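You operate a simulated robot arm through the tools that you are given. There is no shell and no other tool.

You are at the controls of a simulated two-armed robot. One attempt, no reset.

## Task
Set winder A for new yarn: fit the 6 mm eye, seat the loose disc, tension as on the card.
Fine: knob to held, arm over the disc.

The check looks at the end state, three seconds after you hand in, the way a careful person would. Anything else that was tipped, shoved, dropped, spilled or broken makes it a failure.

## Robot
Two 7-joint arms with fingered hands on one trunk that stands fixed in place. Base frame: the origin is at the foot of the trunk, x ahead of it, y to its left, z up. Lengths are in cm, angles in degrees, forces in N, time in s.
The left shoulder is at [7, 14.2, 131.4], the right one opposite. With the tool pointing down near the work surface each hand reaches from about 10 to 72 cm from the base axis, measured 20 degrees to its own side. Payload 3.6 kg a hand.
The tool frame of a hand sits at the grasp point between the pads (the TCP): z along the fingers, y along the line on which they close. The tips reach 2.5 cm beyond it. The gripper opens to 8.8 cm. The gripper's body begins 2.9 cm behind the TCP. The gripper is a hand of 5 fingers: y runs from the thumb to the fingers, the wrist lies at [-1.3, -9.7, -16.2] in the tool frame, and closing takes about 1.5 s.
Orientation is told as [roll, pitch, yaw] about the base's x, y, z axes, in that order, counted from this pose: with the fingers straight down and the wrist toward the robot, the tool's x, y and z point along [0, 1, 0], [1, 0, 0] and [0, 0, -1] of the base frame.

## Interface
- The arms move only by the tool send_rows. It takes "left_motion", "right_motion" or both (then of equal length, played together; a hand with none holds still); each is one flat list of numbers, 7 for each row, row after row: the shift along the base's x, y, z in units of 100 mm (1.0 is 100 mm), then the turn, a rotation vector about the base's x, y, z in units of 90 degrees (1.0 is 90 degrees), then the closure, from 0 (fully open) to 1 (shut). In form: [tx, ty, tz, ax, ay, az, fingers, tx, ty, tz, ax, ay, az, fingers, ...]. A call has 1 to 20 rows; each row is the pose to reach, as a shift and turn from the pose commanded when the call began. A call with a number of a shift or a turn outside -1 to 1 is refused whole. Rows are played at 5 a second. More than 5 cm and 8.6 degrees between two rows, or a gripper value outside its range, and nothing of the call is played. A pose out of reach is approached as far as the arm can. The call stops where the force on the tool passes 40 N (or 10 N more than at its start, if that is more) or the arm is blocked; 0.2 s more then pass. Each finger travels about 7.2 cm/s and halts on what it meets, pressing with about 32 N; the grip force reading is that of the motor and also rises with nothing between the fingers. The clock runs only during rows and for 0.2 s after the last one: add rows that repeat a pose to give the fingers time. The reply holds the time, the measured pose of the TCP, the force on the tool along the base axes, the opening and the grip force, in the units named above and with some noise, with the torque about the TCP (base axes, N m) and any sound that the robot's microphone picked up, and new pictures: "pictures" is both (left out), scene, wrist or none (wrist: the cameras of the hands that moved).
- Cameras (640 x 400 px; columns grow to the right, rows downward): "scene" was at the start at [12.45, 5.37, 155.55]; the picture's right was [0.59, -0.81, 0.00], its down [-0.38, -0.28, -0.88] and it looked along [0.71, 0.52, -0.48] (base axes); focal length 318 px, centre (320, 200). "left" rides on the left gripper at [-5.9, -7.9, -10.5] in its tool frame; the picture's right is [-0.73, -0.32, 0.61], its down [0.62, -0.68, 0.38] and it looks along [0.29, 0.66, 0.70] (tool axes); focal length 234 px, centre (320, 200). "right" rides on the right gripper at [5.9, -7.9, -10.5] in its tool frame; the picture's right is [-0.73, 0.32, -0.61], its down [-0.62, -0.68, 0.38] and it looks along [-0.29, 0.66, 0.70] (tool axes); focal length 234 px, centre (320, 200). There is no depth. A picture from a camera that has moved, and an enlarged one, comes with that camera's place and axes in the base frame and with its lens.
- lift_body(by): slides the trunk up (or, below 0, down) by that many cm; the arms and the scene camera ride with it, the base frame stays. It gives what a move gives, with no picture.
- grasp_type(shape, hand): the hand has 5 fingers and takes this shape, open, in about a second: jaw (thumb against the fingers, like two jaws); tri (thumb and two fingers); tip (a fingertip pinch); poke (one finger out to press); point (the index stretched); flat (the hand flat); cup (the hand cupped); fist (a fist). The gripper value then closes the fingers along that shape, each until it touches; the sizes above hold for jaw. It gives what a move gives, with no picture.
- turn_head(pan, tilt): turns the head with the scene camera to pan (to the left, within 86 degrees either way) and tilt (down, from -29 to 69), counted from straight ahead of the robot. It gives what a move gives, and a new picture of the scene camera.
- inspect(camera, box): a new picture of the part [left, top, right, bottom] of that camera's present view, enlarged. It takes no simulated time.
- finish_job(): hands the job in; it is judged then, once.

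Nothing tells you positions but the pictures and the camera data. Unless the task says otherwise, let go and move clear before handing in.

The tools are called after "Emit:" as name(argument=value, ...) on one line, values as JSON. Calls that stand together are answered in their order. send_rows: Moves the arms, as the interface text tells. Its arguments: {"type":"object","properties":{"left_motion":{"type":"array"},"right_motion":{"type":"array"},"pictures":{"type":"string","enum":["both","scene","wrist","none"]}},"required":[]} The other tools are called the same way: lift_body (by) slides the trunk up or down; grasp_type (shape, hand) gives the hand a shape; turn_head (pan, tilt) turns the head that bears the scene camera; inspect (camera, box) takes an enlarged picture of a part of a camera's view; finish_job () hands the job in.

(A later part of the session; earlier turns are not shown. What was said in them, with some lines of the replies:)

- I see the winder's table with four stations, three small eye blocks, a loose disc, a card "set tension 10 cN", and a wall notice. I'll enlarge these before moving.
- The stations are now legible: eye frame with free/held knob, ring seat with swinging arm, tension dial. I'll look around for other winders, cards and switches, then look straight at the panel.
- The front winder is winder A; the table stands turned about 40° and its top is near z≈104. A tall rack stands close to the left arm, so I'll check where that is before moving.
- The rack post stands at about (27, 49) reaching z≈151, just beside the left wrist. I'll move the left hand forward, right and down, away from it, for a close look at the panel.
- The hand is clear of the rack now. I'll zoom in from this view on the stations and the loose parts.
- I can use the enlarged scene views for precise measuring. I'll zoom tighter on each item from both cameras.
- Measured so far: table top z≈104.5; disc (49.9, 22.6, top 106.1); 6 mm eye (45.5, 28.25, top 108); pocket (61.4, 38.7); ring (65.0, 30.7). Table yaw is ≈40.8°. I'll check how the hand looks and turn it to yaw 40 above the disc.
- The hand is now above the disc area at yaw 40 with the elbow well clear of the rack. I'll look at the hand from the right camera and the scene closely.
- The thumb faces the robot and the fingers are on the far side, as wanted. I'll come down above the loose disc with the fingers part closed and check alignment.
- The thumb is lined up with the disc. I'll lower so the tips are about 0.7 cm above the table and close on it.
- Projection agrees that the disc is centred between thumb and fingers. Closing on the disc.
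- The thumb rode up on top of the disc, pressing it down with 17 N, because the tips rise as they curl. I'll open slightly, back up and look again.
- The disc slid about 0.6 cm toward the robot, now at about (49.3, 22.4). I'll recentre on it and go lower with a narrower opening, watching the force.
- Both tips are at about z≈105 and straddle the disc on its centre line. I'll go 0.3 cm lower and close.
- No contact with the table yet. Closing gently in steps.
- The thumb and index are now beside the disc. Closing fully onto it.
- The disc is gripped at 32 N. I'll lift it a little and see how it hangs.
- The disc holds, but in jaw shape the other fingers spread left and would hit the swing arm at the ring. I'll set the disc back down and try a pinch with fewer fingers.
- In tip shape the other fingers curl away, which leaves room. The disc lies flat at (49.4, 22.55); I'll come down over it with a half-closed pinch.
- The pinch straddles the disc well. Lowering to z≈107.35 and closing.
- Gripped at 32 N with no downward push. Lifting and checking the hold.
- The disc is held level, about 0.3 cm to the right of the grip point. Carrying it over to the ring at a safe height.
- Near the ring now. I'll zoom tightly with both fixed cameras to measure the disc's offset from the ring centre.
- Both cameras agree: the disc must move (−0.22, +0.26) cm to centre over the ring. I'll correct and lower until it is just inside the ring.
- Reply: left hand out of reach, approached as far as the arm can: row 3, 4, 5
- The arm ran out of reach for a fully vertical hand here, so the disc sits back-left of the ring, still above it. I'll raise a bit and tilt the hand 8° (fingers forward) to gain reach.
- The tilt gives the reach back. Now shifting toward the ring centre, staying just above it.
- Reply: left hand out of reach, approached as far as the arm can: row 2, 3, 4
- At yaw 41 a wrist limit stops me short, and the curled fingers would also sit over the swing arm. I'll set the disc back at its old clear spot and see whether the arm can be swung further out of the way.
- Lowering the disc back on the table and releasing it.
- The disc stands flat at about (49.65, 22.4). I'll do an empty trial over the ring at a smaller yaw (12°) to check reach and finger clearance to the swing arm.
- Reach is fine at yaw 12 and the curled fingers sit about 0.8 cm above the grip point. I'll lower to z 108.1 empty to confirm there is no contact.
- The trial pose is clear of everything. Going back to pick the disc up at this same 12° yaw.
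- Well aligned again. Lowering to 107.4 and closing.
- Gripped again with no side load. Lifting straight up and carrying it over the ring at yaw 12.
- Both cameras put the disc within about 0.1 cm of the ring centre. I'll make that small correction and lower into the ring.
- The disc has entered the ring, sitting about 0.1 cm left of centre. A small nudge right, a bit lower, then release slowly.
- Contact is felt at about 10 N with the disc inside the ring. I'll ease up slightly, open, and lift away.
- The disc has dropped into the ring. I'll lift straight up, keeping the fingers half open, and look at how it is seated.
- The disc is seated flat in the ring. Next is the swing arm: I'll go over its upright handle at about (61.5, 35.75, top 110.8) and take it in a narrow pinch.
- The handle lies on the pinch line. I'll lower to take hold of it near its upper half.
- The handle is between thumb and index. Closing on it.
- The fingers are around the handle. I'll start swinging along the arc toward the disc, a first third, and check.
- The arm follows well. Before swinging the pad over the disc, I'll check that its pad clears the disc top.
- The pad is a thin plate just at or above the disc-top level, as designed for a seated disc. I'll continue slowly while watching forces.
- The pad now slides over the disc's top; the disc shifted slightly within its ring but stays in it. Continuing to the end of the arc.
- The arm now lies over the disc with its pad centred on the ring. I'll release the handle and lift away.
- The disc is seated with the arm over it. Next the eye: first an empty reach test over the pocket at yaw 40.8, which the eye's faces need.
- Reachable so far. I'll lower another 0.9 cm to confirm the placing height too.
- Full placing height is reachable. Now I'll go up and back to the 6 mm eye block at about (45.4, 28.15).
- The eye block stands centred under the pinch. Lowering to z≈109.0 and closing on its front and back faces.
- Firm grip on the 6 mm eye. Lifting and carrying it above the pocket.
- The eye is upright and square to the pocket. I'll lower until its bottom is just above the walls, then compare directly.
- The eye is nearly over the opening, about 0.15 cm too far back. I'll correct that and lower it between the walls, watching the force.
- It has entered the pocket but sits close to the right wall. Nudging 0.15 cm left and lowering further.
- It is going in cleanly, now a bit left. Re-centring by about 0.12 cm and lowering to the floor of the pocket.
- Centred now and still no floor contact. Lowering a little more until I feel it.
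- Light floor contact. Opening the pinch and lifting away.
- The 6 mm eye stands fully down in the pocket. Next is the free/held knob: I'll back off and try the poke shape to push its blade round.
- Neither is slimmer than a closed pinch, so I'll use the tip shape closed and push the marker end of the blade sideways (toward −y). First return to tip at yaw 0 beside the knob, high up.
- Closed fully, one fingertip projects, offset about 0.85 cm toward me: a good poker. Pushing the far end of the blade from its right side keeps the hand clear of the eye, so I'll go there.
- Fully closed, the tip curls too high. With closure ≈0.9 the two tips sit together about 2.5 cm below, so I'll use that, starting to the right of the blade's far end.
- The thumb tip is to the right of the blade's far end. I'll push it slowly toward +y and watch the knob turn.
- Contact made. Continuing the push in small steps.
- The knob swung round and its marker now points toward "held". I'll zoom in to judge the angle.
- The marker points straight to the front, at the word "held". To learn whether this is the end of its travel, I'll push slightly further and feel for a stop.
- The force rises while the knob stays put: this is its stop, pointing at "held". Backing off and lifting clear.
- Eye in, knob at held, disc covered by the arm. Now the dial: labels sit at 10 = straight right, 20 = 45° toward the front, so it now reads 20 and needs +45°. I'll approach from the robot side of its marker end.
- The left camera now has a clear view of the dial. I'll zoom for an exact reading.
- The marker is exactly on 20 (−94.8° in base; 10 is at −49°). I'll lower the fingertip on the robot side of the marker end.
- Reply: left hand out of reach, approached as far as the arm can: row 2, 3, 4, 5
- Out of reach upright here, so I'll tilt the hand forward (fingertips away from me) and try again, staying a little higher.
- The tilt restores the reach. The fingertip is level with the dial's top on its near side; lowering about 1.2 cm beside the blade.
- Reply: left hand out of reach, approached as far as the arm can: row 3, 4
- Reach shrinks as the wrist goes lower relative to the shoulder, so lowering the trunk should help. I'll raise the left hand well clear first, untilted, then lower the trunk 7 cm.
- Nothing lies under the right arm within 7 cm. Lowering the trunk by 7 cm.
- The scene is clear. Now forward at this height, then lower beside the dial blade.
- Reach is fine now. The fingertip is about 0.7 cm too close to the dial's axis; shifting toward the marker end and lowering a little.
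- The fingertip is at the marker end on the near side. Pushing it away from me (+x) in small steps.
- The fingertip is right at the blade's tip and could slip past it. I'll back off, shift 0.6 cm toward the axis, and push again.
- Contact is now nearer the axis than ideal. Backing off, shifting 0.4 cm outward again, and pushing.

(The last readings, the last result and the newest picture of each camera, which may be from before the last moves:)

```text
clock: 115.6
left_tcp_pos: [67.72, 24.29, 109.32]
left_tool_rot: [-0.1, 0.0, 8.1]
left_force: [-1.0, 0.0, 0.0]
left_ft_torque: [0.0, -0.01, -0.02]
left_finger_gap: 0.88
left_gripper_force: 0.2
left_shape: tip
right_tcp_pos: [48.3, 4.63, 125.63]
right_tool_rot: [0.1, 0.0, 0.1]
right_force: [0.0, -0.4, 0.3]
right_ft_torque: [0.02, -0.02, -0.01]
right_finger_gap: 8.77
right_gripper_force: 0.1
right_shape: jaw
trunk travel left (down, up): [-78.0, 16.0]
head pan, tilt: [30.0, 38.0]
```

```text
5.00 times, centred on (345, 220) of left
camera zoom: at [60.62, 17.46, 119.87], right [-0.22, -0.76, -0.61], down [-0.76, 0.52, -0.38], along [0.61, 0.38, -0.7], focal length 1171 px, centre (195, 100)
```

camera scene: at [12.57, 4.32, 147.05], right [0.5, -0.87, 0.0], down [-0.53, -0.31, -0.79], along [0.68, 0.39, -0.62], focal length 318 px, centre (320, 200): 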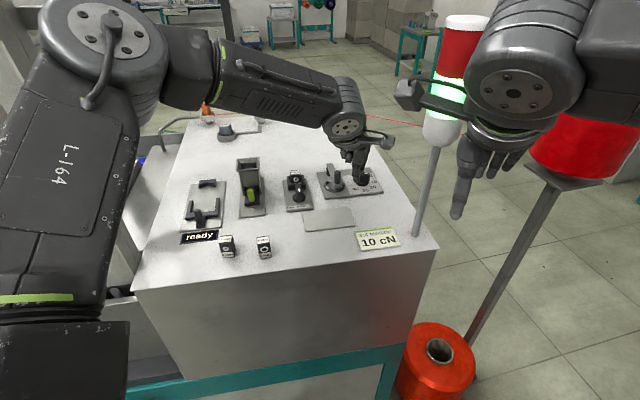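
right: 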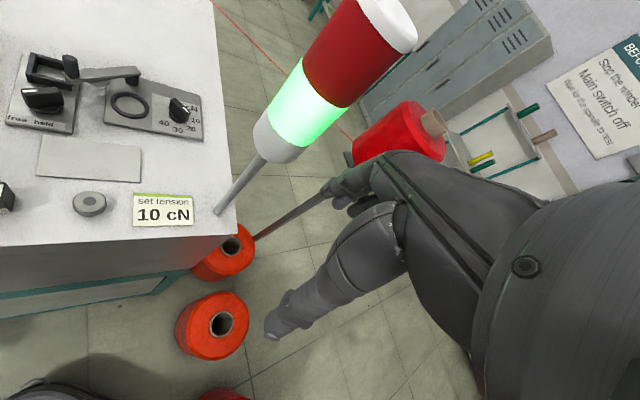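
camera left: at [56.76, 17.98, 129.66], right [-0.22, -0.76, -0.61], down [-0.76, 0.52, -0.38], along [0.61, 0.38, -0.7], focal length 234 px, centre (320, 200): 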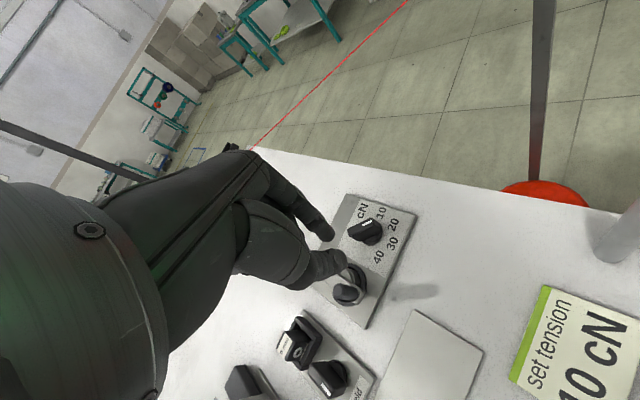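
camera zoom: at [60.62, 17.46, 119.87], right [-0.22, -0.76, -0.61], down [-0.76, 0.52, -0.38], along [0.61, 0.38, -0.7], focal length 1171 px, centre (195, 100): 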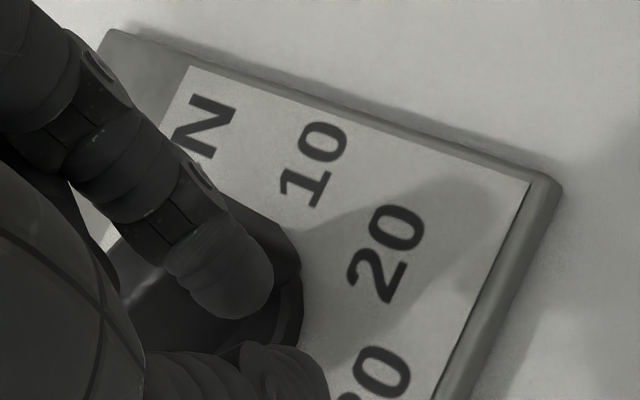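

The blade is starting to turn. Continuing the push.

Emit:
send_rows(left_motion=[0.025, -0.005, 0, 0, 0, 0, 0.9, 0.05, -0.01, 0, 0, 0, 0, 0.9, 0.05, -0.01, 0, 0, 0, 0, 0.9], pictures="none")

Emit:
inspect(camera="scene", box=[350, 160, 386, 190])

Emit:
inspect(camera="left", box=[300, 180, 390, 260])

```text
clock: 116.4
left_tcp_pos: [67.76, 24.37, 109.23]
left_tool_rot: [0.0, 0.1, 8.0]
left_force: [-1.3, -0.9, 0.1]
left_ft_torque: [-0.03, -0.02, -0.02]
left_finger_gap: 0.84
left_gripper_force: 0.0
left_shape: tip
left hand out of reach, approached as far as the arm can: row 1, 2, 3
right_tcp_pos: [48.24, 4.6, 125.72]
right_tool_rot: [0.0, -0.1, 0.1]
right_force: [0.1, 0.6, 0.1]
right_ft_torque: [-0.03, -0.01, 0.0]
right_finger_gap: 8.75
right_gripper_force: 0.0
right_shape: jaw
trunk travel left (down, up): [-78.0, 16.0]
head pan, tilt: [30.0, 38.0]
```

```text
13.33 times, centred on (368, 175) of scene
camera zoom: at [12.53, 4.31, 147.06], right [0.5, -0.87, 0.0], down [-0.53, -0.31, -0.79], along [0.68, 0.39, -0.62], focal length 4239 px, centre (-320, 533)
```

zoom: 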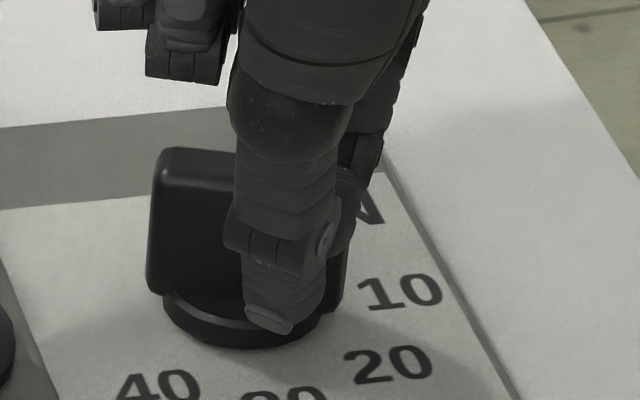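

```text
5.00 times, centred on (345, 220) of left
camera zoom: at [60.68, 17.55, 119.91], right [-0.22, -0.76, -0.61], down [-0.76, 0.52, -0.38], along [0.61, 0.38, -0.7], focal length 1171 px, centre (195, 100)
```

zoom: 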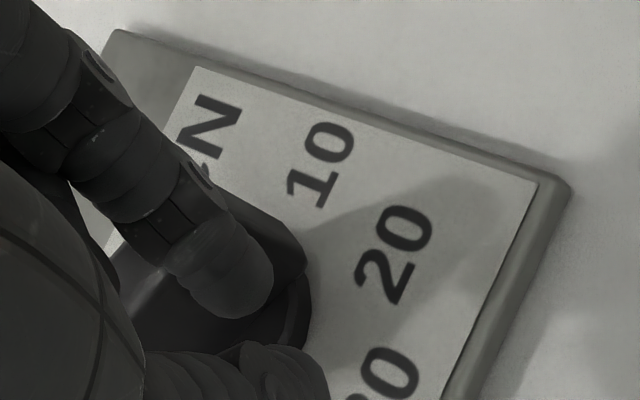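

At the reach limit again with the dial partly turned. I'll back off and up, then lower the trunk another 8 cm for more reach.

Emit:
send_rows(left_motion=[-0.08, 0, 0, 0, 0, 0, 0.9, -0.1, 0, 0.2, 0, 0, 0, 0.9, -0.15, 0, 0.5, 0, 0, 0, 0.9, -0.25, 0, 0.8, 0, 0, 0, 0.9, -0.3, 0, 1.0, 0, 0, 0, 0.9, -0.3, 0, 1.0, 0, 0, 0, 0.9], pictures="scene")

Emit:
inspect(camera="left", box=[300, 160, 420, 270])

Emit:
inspect(camera="scene", box=[335, 150, 395, 200])

```text
clock: 117.8
left_tcp_pos: [64.68, 24.55, 119.22]
left_tool_rot: [0.0, 0.0, 8.1]
left_force: [-0.2, -0.1, -0.3]
left_ft_torque: [-0.01, 0.03, -0.01]
left_finger_gap: 0.87
left_gripper_force: 0.0
left_shape: tip
right_tcp_pos: [48.29, 4.57, 125.54]
right_tool_rot: [-0.1, 0.1, 0.0]
right_force: [0.3, 0.3, 0.4]
right_ft_torque: [0.03, -0.01, -0.02]
right_finger_gap: 8.77
right_gripper_force: 0.1
right_shape: jaw
trunk travel left (down, up): [-78.0, 16.0]
head pan, tilt: [30.0, 38.0]
camera scene: at [12.61, 4.33, 147.05], right [0.5, -0.87, 0.0], down [-0.53, -0.31, -0.79], along [0.68, 0.39, -0.62], focal length 318 px, centre (320, 200)
```

scene: 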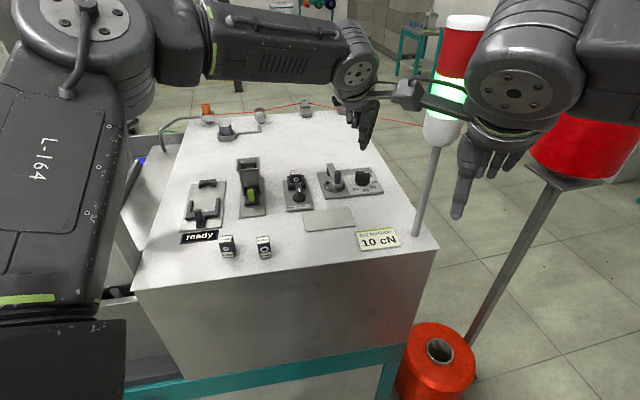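

```text
3.64 times, centred on (360, 215) of left
camera zoom: at [57.66, 17.57, 129.83], right [-0.22, -0.76, -0.61], down [-0.76, 0.52, -0.38], along [0.61, 0.38, -0.7], focal length 852 px, centre (174, 146)
```

zoom: 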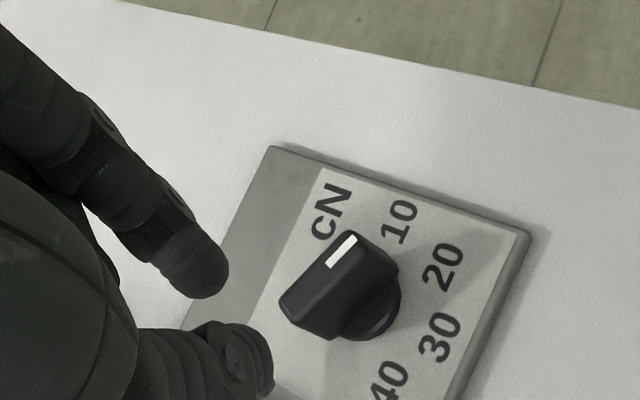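

```text
8.00 times, centred on (365, 175) of scene
camera zoom: at [12.61, 4.33, 147.05], right [0.5, -0.87, 0.0], down [-0.53, -0.31, -0.79], along [0.68, 0.39, -0.62], focal length 2544 px, centre (-40, 400)
```

zoom: 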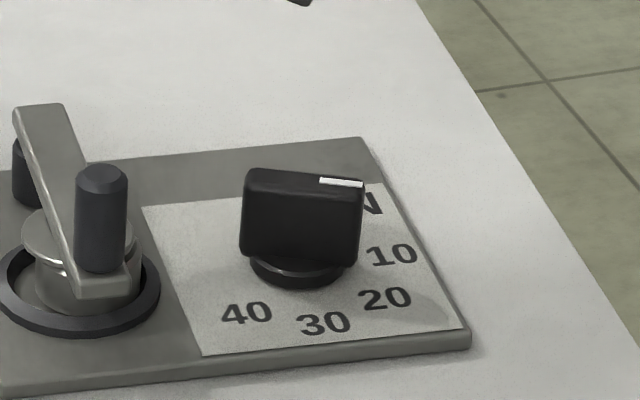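

The dial now reads about −65° (between 20 and 10); 16° more is needed. Lowering the trunk another 8 cm with the hand held high.

Emit:
lift_body(by=-8)

Emit:
turn_head(pan=30, tilt=33)

```text
clock: 119.0
left_tcp_pos: [64.76, 24.53, 111.26]
left_tool_rot: [-0.1, 0.0, 8.1]
left_force: [-0.4, 0.0, -0.4]
left_ft_torque: [0.03, 0.01, -0.02]
left_finger_gap: 0.86
left_gripper_force: 0.1
left_shape: tip
right_tcp_pos: [48.26, 4.59, 117.66]
right_tool_rot: [0.0, 0.0, 0.0]
right_force: [-0.8, 0.0, 0.2]
right_ft_torque: [-0.03, 0.01, -0.03]
right_finger_gap: 8.77
right_gripper_force: 0.1
right_shape: jaw
trunk travel left (down, up): [-70.0, 24.0]
head pan, tilt: [30.0, 38.0]
```

```text
clock: 119.7
left_tcp_pos: [64.61, 24.4, 111.29]
left_tool_rot: [0.0, 0.0, 8.1]
left_force: [0.7, -0.1, 0.1]
left_ft_torque: [0.0, 0.0, -0.02]
left_finger_gap: 0.86
left_gripper_force: 0.1
left_shape: tip
right_tcp_pos: [48.27, 4.71, 117.71]
right_tool_rot: [-0.1, 0.1, -0.1]
right_force: [-0.5, -0.4, 0.1]
right_ft_torque: [0.01, -0.04, -0.01]
right_finger_gap: 8.78
right_gripper_force: 0.0
right_shape: jaw
trunk travel left (down, up): [-70.0, 24.0]
head pan, tilt: [30.0, 33.0]
camera scene: at [12.79, 4.47, 139.82], right [0.5, -0.87, 0.0], down [-0.47, -0.27, -0.84], along [0.73, 0.42, -0.55], focal length 318 px, centre (320, 200)
```

scene: 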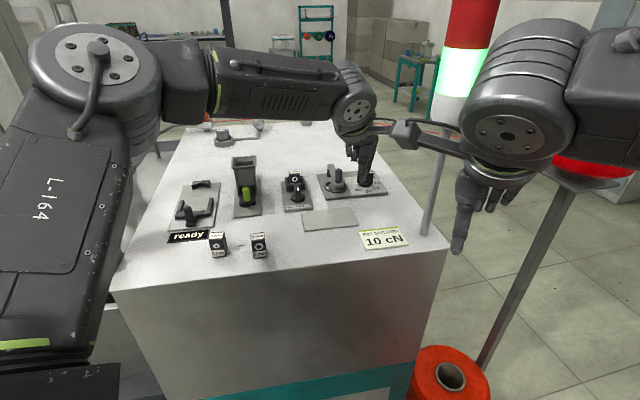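

Good. Now forward, down beside the blade, and push in fine increments toward 10.

Emit:
send_rows(left_motion=[0.1, -0.01, 0, 0, 0, 0, 0.9, 0.18, -0.01, -0.1, 0, 0, 0, 0.9, 0.18, -0.01, -0.2, 0, 0, 0, 0.9, 0.25, -0.01, -0.2, 0, 0, 0, 0.9, 0.3, -0.01, -0.2, 0, 0, 0, 0.9, 0.32, -0.01, -0.2, 0, 0, 0, 0.9, 0.32, -0.01, -0.2, 0, 0, 0, 0.9], pictures="none")

Emit:
inspect(camera="left", box=[300, 180, 390, 260])

Emit:
inspect(camera="scene", box=[340, 155, 395, 200])

```text
clock: 121.3
left_tcp_pos: [67.96, 24.25, 109.16]
left_tool_rot: [0.0, 0.0, 8.2]
left_force: [0.3, -0.1, 1.0]
left_ft_torque: [0.01, -0.05, 0.0]
left_finger_gap: 0.89
left_gripper_force: 0.2
left_shape: tip
right_tcp_pos: [48.27, 4.66, 117.64]
right_tool_rot: [0.0, 0.0, 0.1]
right_force: [-0.6, 0.1, -0.9]
right_ft_torque: [0.0, -0.01, 0.01]
right_finger_gap: 8.76
right_gripper_force: 0.0
right_shape: jaw
trunk travel left (down, up): [-70.0, 24.0]
head pan, tilt: [30.0, 33.0]
```

```text
5.00 times, centred on (345, 220) of left
camera zoom: at [60.9, 17.46, 119.8], right [-0.22, -0.76, -0.61], down [-0.76, 0.52, -0.38], along [0.61, 0.38, -0.7], focal length 1171 px, centre (195, 100)
```

zoom: 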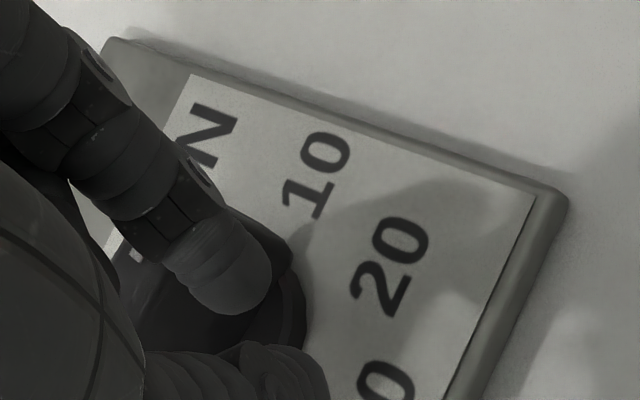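

```text
8.89 times, centred on (368, 178) of scene
camera zoom: at [12.79, 4.46, 139.82], right [0.5, -0.87, 0.0], down [-0.47, -0.27, -0.84], along [0.73, 0.42, -0.54], focal length 2826 px, centre (-102, 400)
```

zoom: 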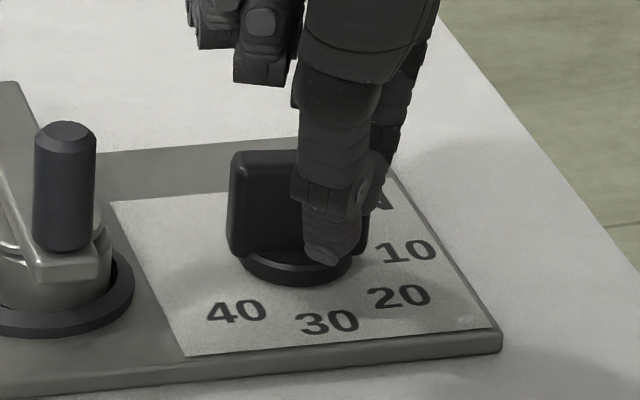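

Emit:
send_rows(left_motion=[0.015, 0, 0, 0, 0, 0, 0.9, 0.03, 0, 0, 0, 0, 0, 0.9, 0.03, 0, 0, 0, 0, 0, 0.9, -0.03, 0, 0, 0, 0, 0, 0.9, -0.1, 0, 0.05, 0, 0, 0, 0.9, -0.2, 0, 0.3, 0, 0, 0, 0.9, -0.25, 0, 0.45, 0, 0, 0, 0.9, -0.25, 0, 0.45, 0, 0, 0, 0.9], pictures="none")

Emit:
inspect(camera="left", box=[300, 170, 420, 280])

Emit:
inspect(camera="scene", box=[335, 155, 395, 200])

```text
clock: 123.1
left_tcp_pos: [65.33, 24.34, 113.67]
left_tool_rot: [0.0, 0.0, 8.1]
left_force: [-1.2, 0.2, -0.2]
left_ft_torque: [-0.02, 0.0, 0.03]
left_finger_gap: 0.86
left_gripper_force: 0.2
left_shape: tip
right_tcp_pos: [48.33, 4.73, 117.6]
right_tool_rot: [0.0, 0.0, 0.1]
right_force: [-1.2, -0.4, -0.2]
right_ft_torque: [0.01, 0.01, 0.02]
right_finger_gap: 8.79
right_gripper_force: 0.1
right_shape: jaw
trunk travel left (down, up): [-70.0, 24.0]
head pan, tilt: [30.0, 33.0]
```

```text
3.64 times, centred on (360, 225) of left
camera zoom: at [58.27, 17.46, 124.32], right [-0.22, -0.76, -0.61], down [-0.76, 0.52, -0.38], along [0.61, 0.38, -0.7], focal length 852 px, centre (174, 109)
```

zoom: 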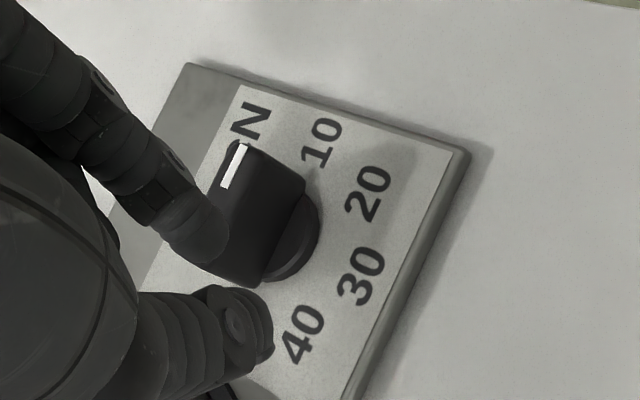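

```text
8.89 times, centred on (365, 178) of scene
camera zoom: at [12.85, 4.5, 139.81], right [0.5, -0.87, 0.0], down [-0.47, -0.27, -0.84], along [0.73, 0.42, -0.55], focal length 2826 px, centre (-80, 400)
```

zoom: 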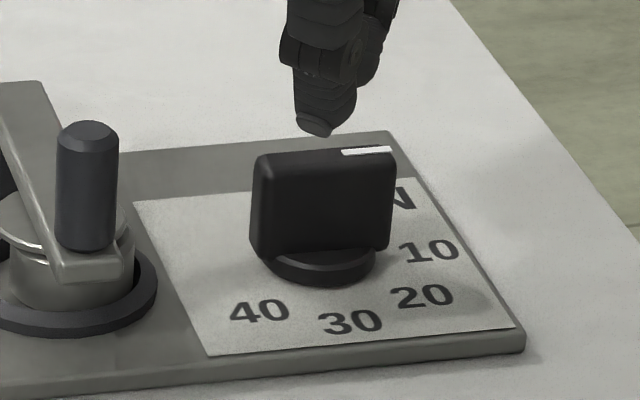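

The marker now points near 10. I'll zoom tightly from both cameras for an exact reading.

Emit:
inspect(camera="left", box=[325, 170, 385, 225])

Emit:
inspect(camera="scene", box=[352, 164, 382, 190])

Emit:
inspect(camera="right", box=[120, 0, 220, 80])

```text
7.27 times, centred on (355, 198) of left
camera zoom: at [58.27, 17.46, 124.32], right [-0.22, -0.76, -0.61], down [-0.76, 0.52, -0.38], along [0.61, 0.38, -0.7], focal length 1703 px, centre (66, 218)
```

zoom: 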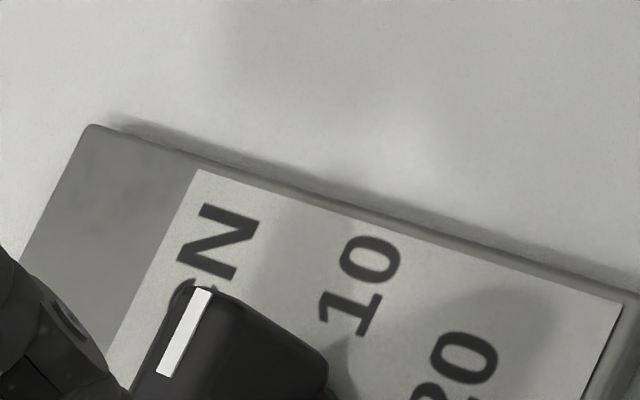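

```text
15.38 times, centred on (367, 177) of scene
camera zoom: at [12.85, 4.5, 139.81], right [0.5, -0.87, 0.0], down [-0.47, -0.27, -0.84], along [0.73, 0.42, -0.55], focal length 4891 px, centre (-403, 554)
```

zoom: 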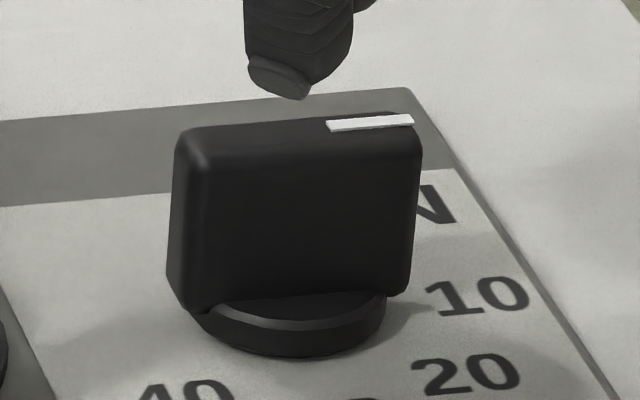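

```text
5.00 times, centred on (170, 40) of right
camera zoom: at [40.37, 10.56, 128.04], right [0.32, -0.73, 0.61], down [-0.68, -0.62, -0.38], along [0.66, -0.29, -0.7], focal length 1171 px, centre (1070, 1000)
```

zoom: 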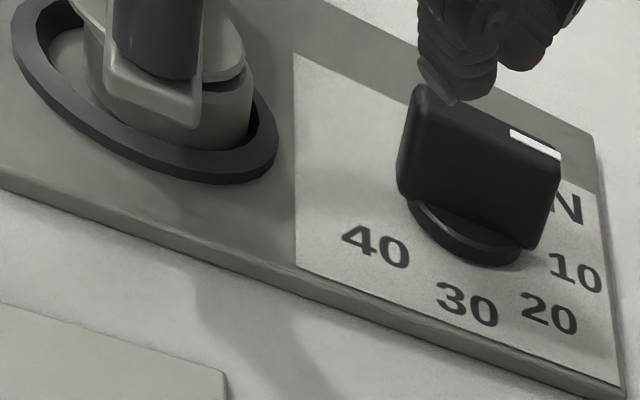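

The blade edge is parallel to the panel's long axis in both views, so the marker is on 10. Now I'll retreat the hand: first straight back, then up and away.

Emit:
send_rows(left_motion=[-0.2, 0.02, 0.1, 0, 0, 0, 0.9, -0.5, 0.05, 0.2, 0, 0, 0, 0.9, -0.8, 0.1, 0.3, 0, 0, 0, 0.9, -1.0, 0.2, 0.5, 0, 0, 0, 0.9, -1.0, 0.3, 0.7, 0, 0, 0, 0.9, -1.0, 0.3, 0.7, 0, 0, 0, 0.8], pictures="none")

Emit:
send_rows(left_motion=[-0.2, 0.1, 0.2, 0, 0, 0, 0.8, -0.5, 0.2, 0.4, 0, 0, 0, 0.8, -0.8, 0.3, 0.6, 0, 0, 0, 0.8, -1.0, 0.4, 0.8, 0, 0, 0, 0.8, -1.0, 0.4, 0.8, 0, 0, 0, 0.8], pictures="scene")

Emit:
inspect(camera="scene", box=[280, 150, 400, 220])

Emit:
inspect(camera="scene", box=[150, 130, 310, 270])

Emit:
inspect(camera="right", box=[0, 0, 220, 140])

```text
clock: 124.5
left_tcp_pos: [55.38, 27.4, 121.09]
left_tool_rot: [0.0, 0.1, 8.1]
left_force: [-0.1, 0.9, 0.0]
left_ft_torque: [0.0, 0.04, 0.0]
left_finger_gap: 1.73
left_gripper_force: 0.1
left_shape: tip
right_tcp_pos: [48.19, 4.77, 117.71]
right_tool_rot: [0.0, 0.0, 0.1]
right_force: [0.2, -0.2, 0.1]
right_ft_torque: [0.02, 0.02, 0.03]
right_finger_gap: 8.78
right_gripper_force: 0.1
right_shape: jaw
trunk travel left (down, up): [-70.0, 24.0]
head pan, tilt: [30.0, 33.0]
```

```text
clock: 125.7
left_tcp_pos: [45.58, 31.35, 128.8]
left_tool_rot: [0.0, -0.1, 8.0]
left_force: [0.2, 0.5, 0.2]
left_ft_torque: [0.0, 0.0, -0.01]
left_finger_gap: 1.71
left_gripper_force: 0.1
left_shape: tip
right_tcp_pos: [48.41, 4.66, 117.65]
right_tool_rot: [0.0, 0.0, 0.0]
right_force: [0.7, -0.2, 0.0]
right_ft_torque: [0.02, 0.02, -0.01]
right_finger_gap: 8.77
right_gripper_force: 0.0
right_shape: jaw
trunk travel left (down, up): [-70.0, 24.0]
head pan, tilt: [30.0, 33.0]
camera scene: at [12.86, 4.45, 139.81], right [0.5, -0.87, 0.0], down [-0.47, -0.27, -0.84], along [0.73, 0.42, -0.55], focal length 318 px, centre (320, 200)
```

scene: 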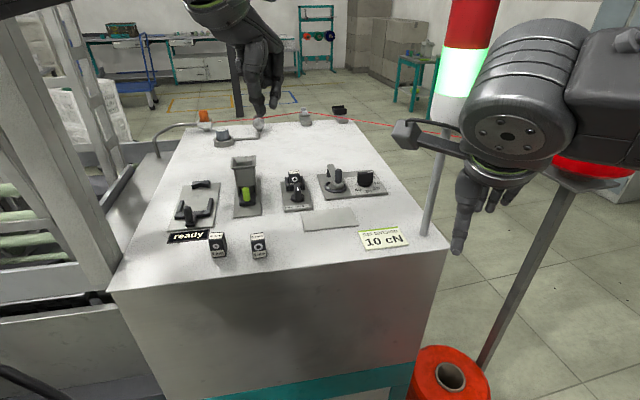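

```text
5.33 times, centred on (340, 185) of scene
camera zoom: at [12.86, 4.45, 139.81], right [0.5, -0.87, 0.0], down [-0.47, -0.27, -0.84], along [0.73, 0.42, -0.55], focal length 1696 px, centre (213, 280)
```

zoom: 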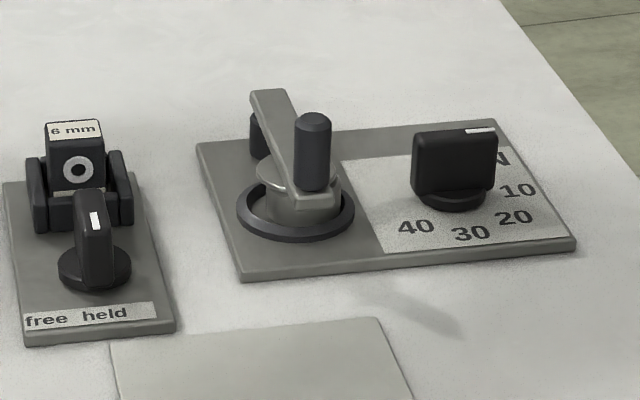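

```text
2.86 times, centred on (230, 200) of scene
camera zoom: at [12.86, 4.45, 139.81], right [0.5, -0.87, 0.0], down [-0.47, -0.27, -0.84], along [0.73, 0.42, -0.55], focal length 908 px, centre (577, 200)
```

zoom: 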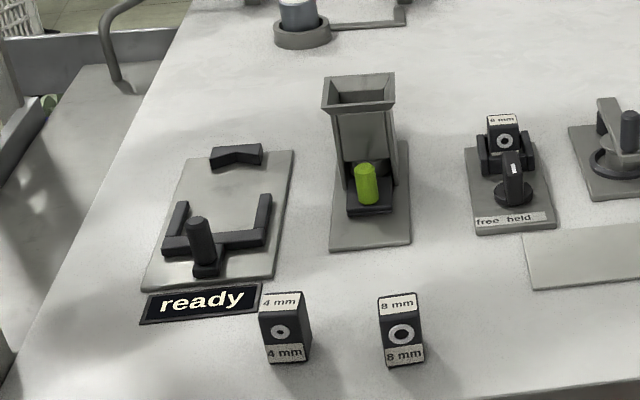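

```text
2.86 times, centred on (110, 70) of right
camera zoom: at [40.38, 10.52, 128.03], right [0.32, -0.73, 0.61], down [-0.68, -0.62, -0.38], along [0.66, -0.29, -0.7], focal length 669 px, centre (920, 571)
```

zoom: 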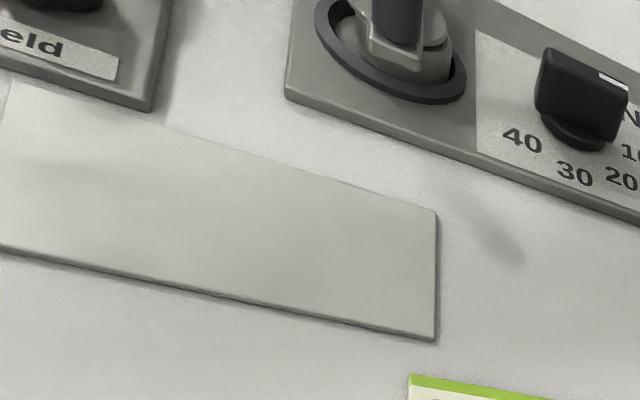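

Everything looks right. One last look from the left camera at the arm over the disc and the eye.

Emit:
inspect(camera="left", box=[320, 140, 440, 260])

Emit:
turn_head(pan=36, tilt=33)

```text
3.33 times, centred on (380, 200) of left
camera zoom: at [38.42, 24.46, 139.42], right [-0.22, -0.76, -0.61], down [-0.76, 0.52, -0.38], along [0.61, 0.38, -0.7], focal length 781 px, centre (120, 200)
```

zoom: 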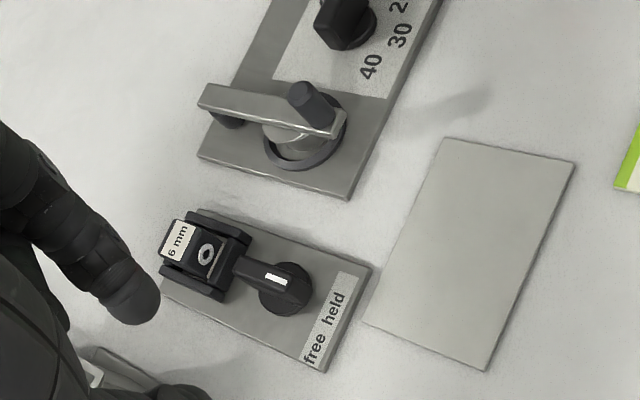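

```text
clock: 126.3
left_tcp_pos: [45.55, 31.37, 128.81]
left_tool_rot: [0.1, 0.0, 8.2]
left_force: [-0.1, 1.1, -0.2]
left_ft_torque: [-0.03, -0.02, 0.02]
left_finger_gap: 1.69
left_gripper_force: 0.0
left_shape: tip
right_tcp_pos: [48.34, 4.78, 117.57]
right_tool_rot: [0.0, 0.0, 0.0]
right_force: [0.2, 0.4, 0.3]
right_ft_torque: [-0.01, -0.02, -0.02]
right_finger_gap: 8.76
right_gripper_force: 0.0
right_shape: jaw
trunk travel left (down, up): [-70.0, 24.0]
head pan, tilt: [36.0, 33.0]
camera scene: at [12.32, 5.25, 139.82], right [0.59, -0.81, 0.0], down [-0.44, -0.32, -0.84], along [0.68, 0.49, -0.54], focal length 318 px, centre (320, 200)
```

scene: 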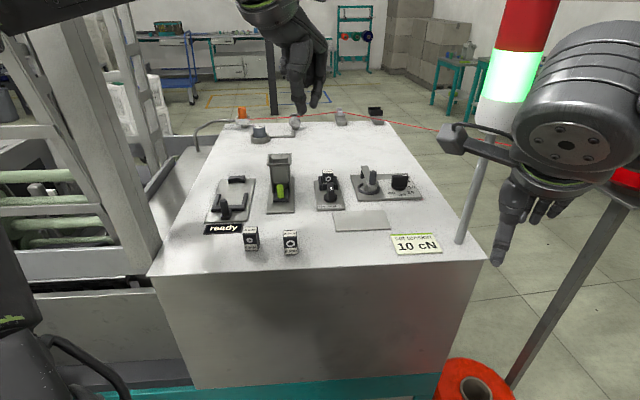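

The 6 mm eye is in its pocket with the knob at held. The disc is seated in the ring under the arm, and the dial is on 10. Both hands are clear and nothing else has moved, so I'm handing in.

Emit:
finish_job()

```text
The job is handed in.
```

I set winder A as asked and handed the job in. The check's result isn't known yet.

- **Eye:** the 6 mm eye is down in its pocket, and the free/held knob is turned to its stop at "held".
- **Disc:** the loose disc sits flat in the ring with the arm swung over it. The pad pushed the disc about 0.3 cm toward one side of the ring as the arm came across. The disc is still flat and under the pad.
- **Tension:** the dial was on 20. It now reads 10 cN, matching the card.

The 4 mm and 8 mm eyes and the other stations look unmoved in the last pictures. Both hands are clear of the table. I lowered the trunk 15 cm to reach the dial and left it there.
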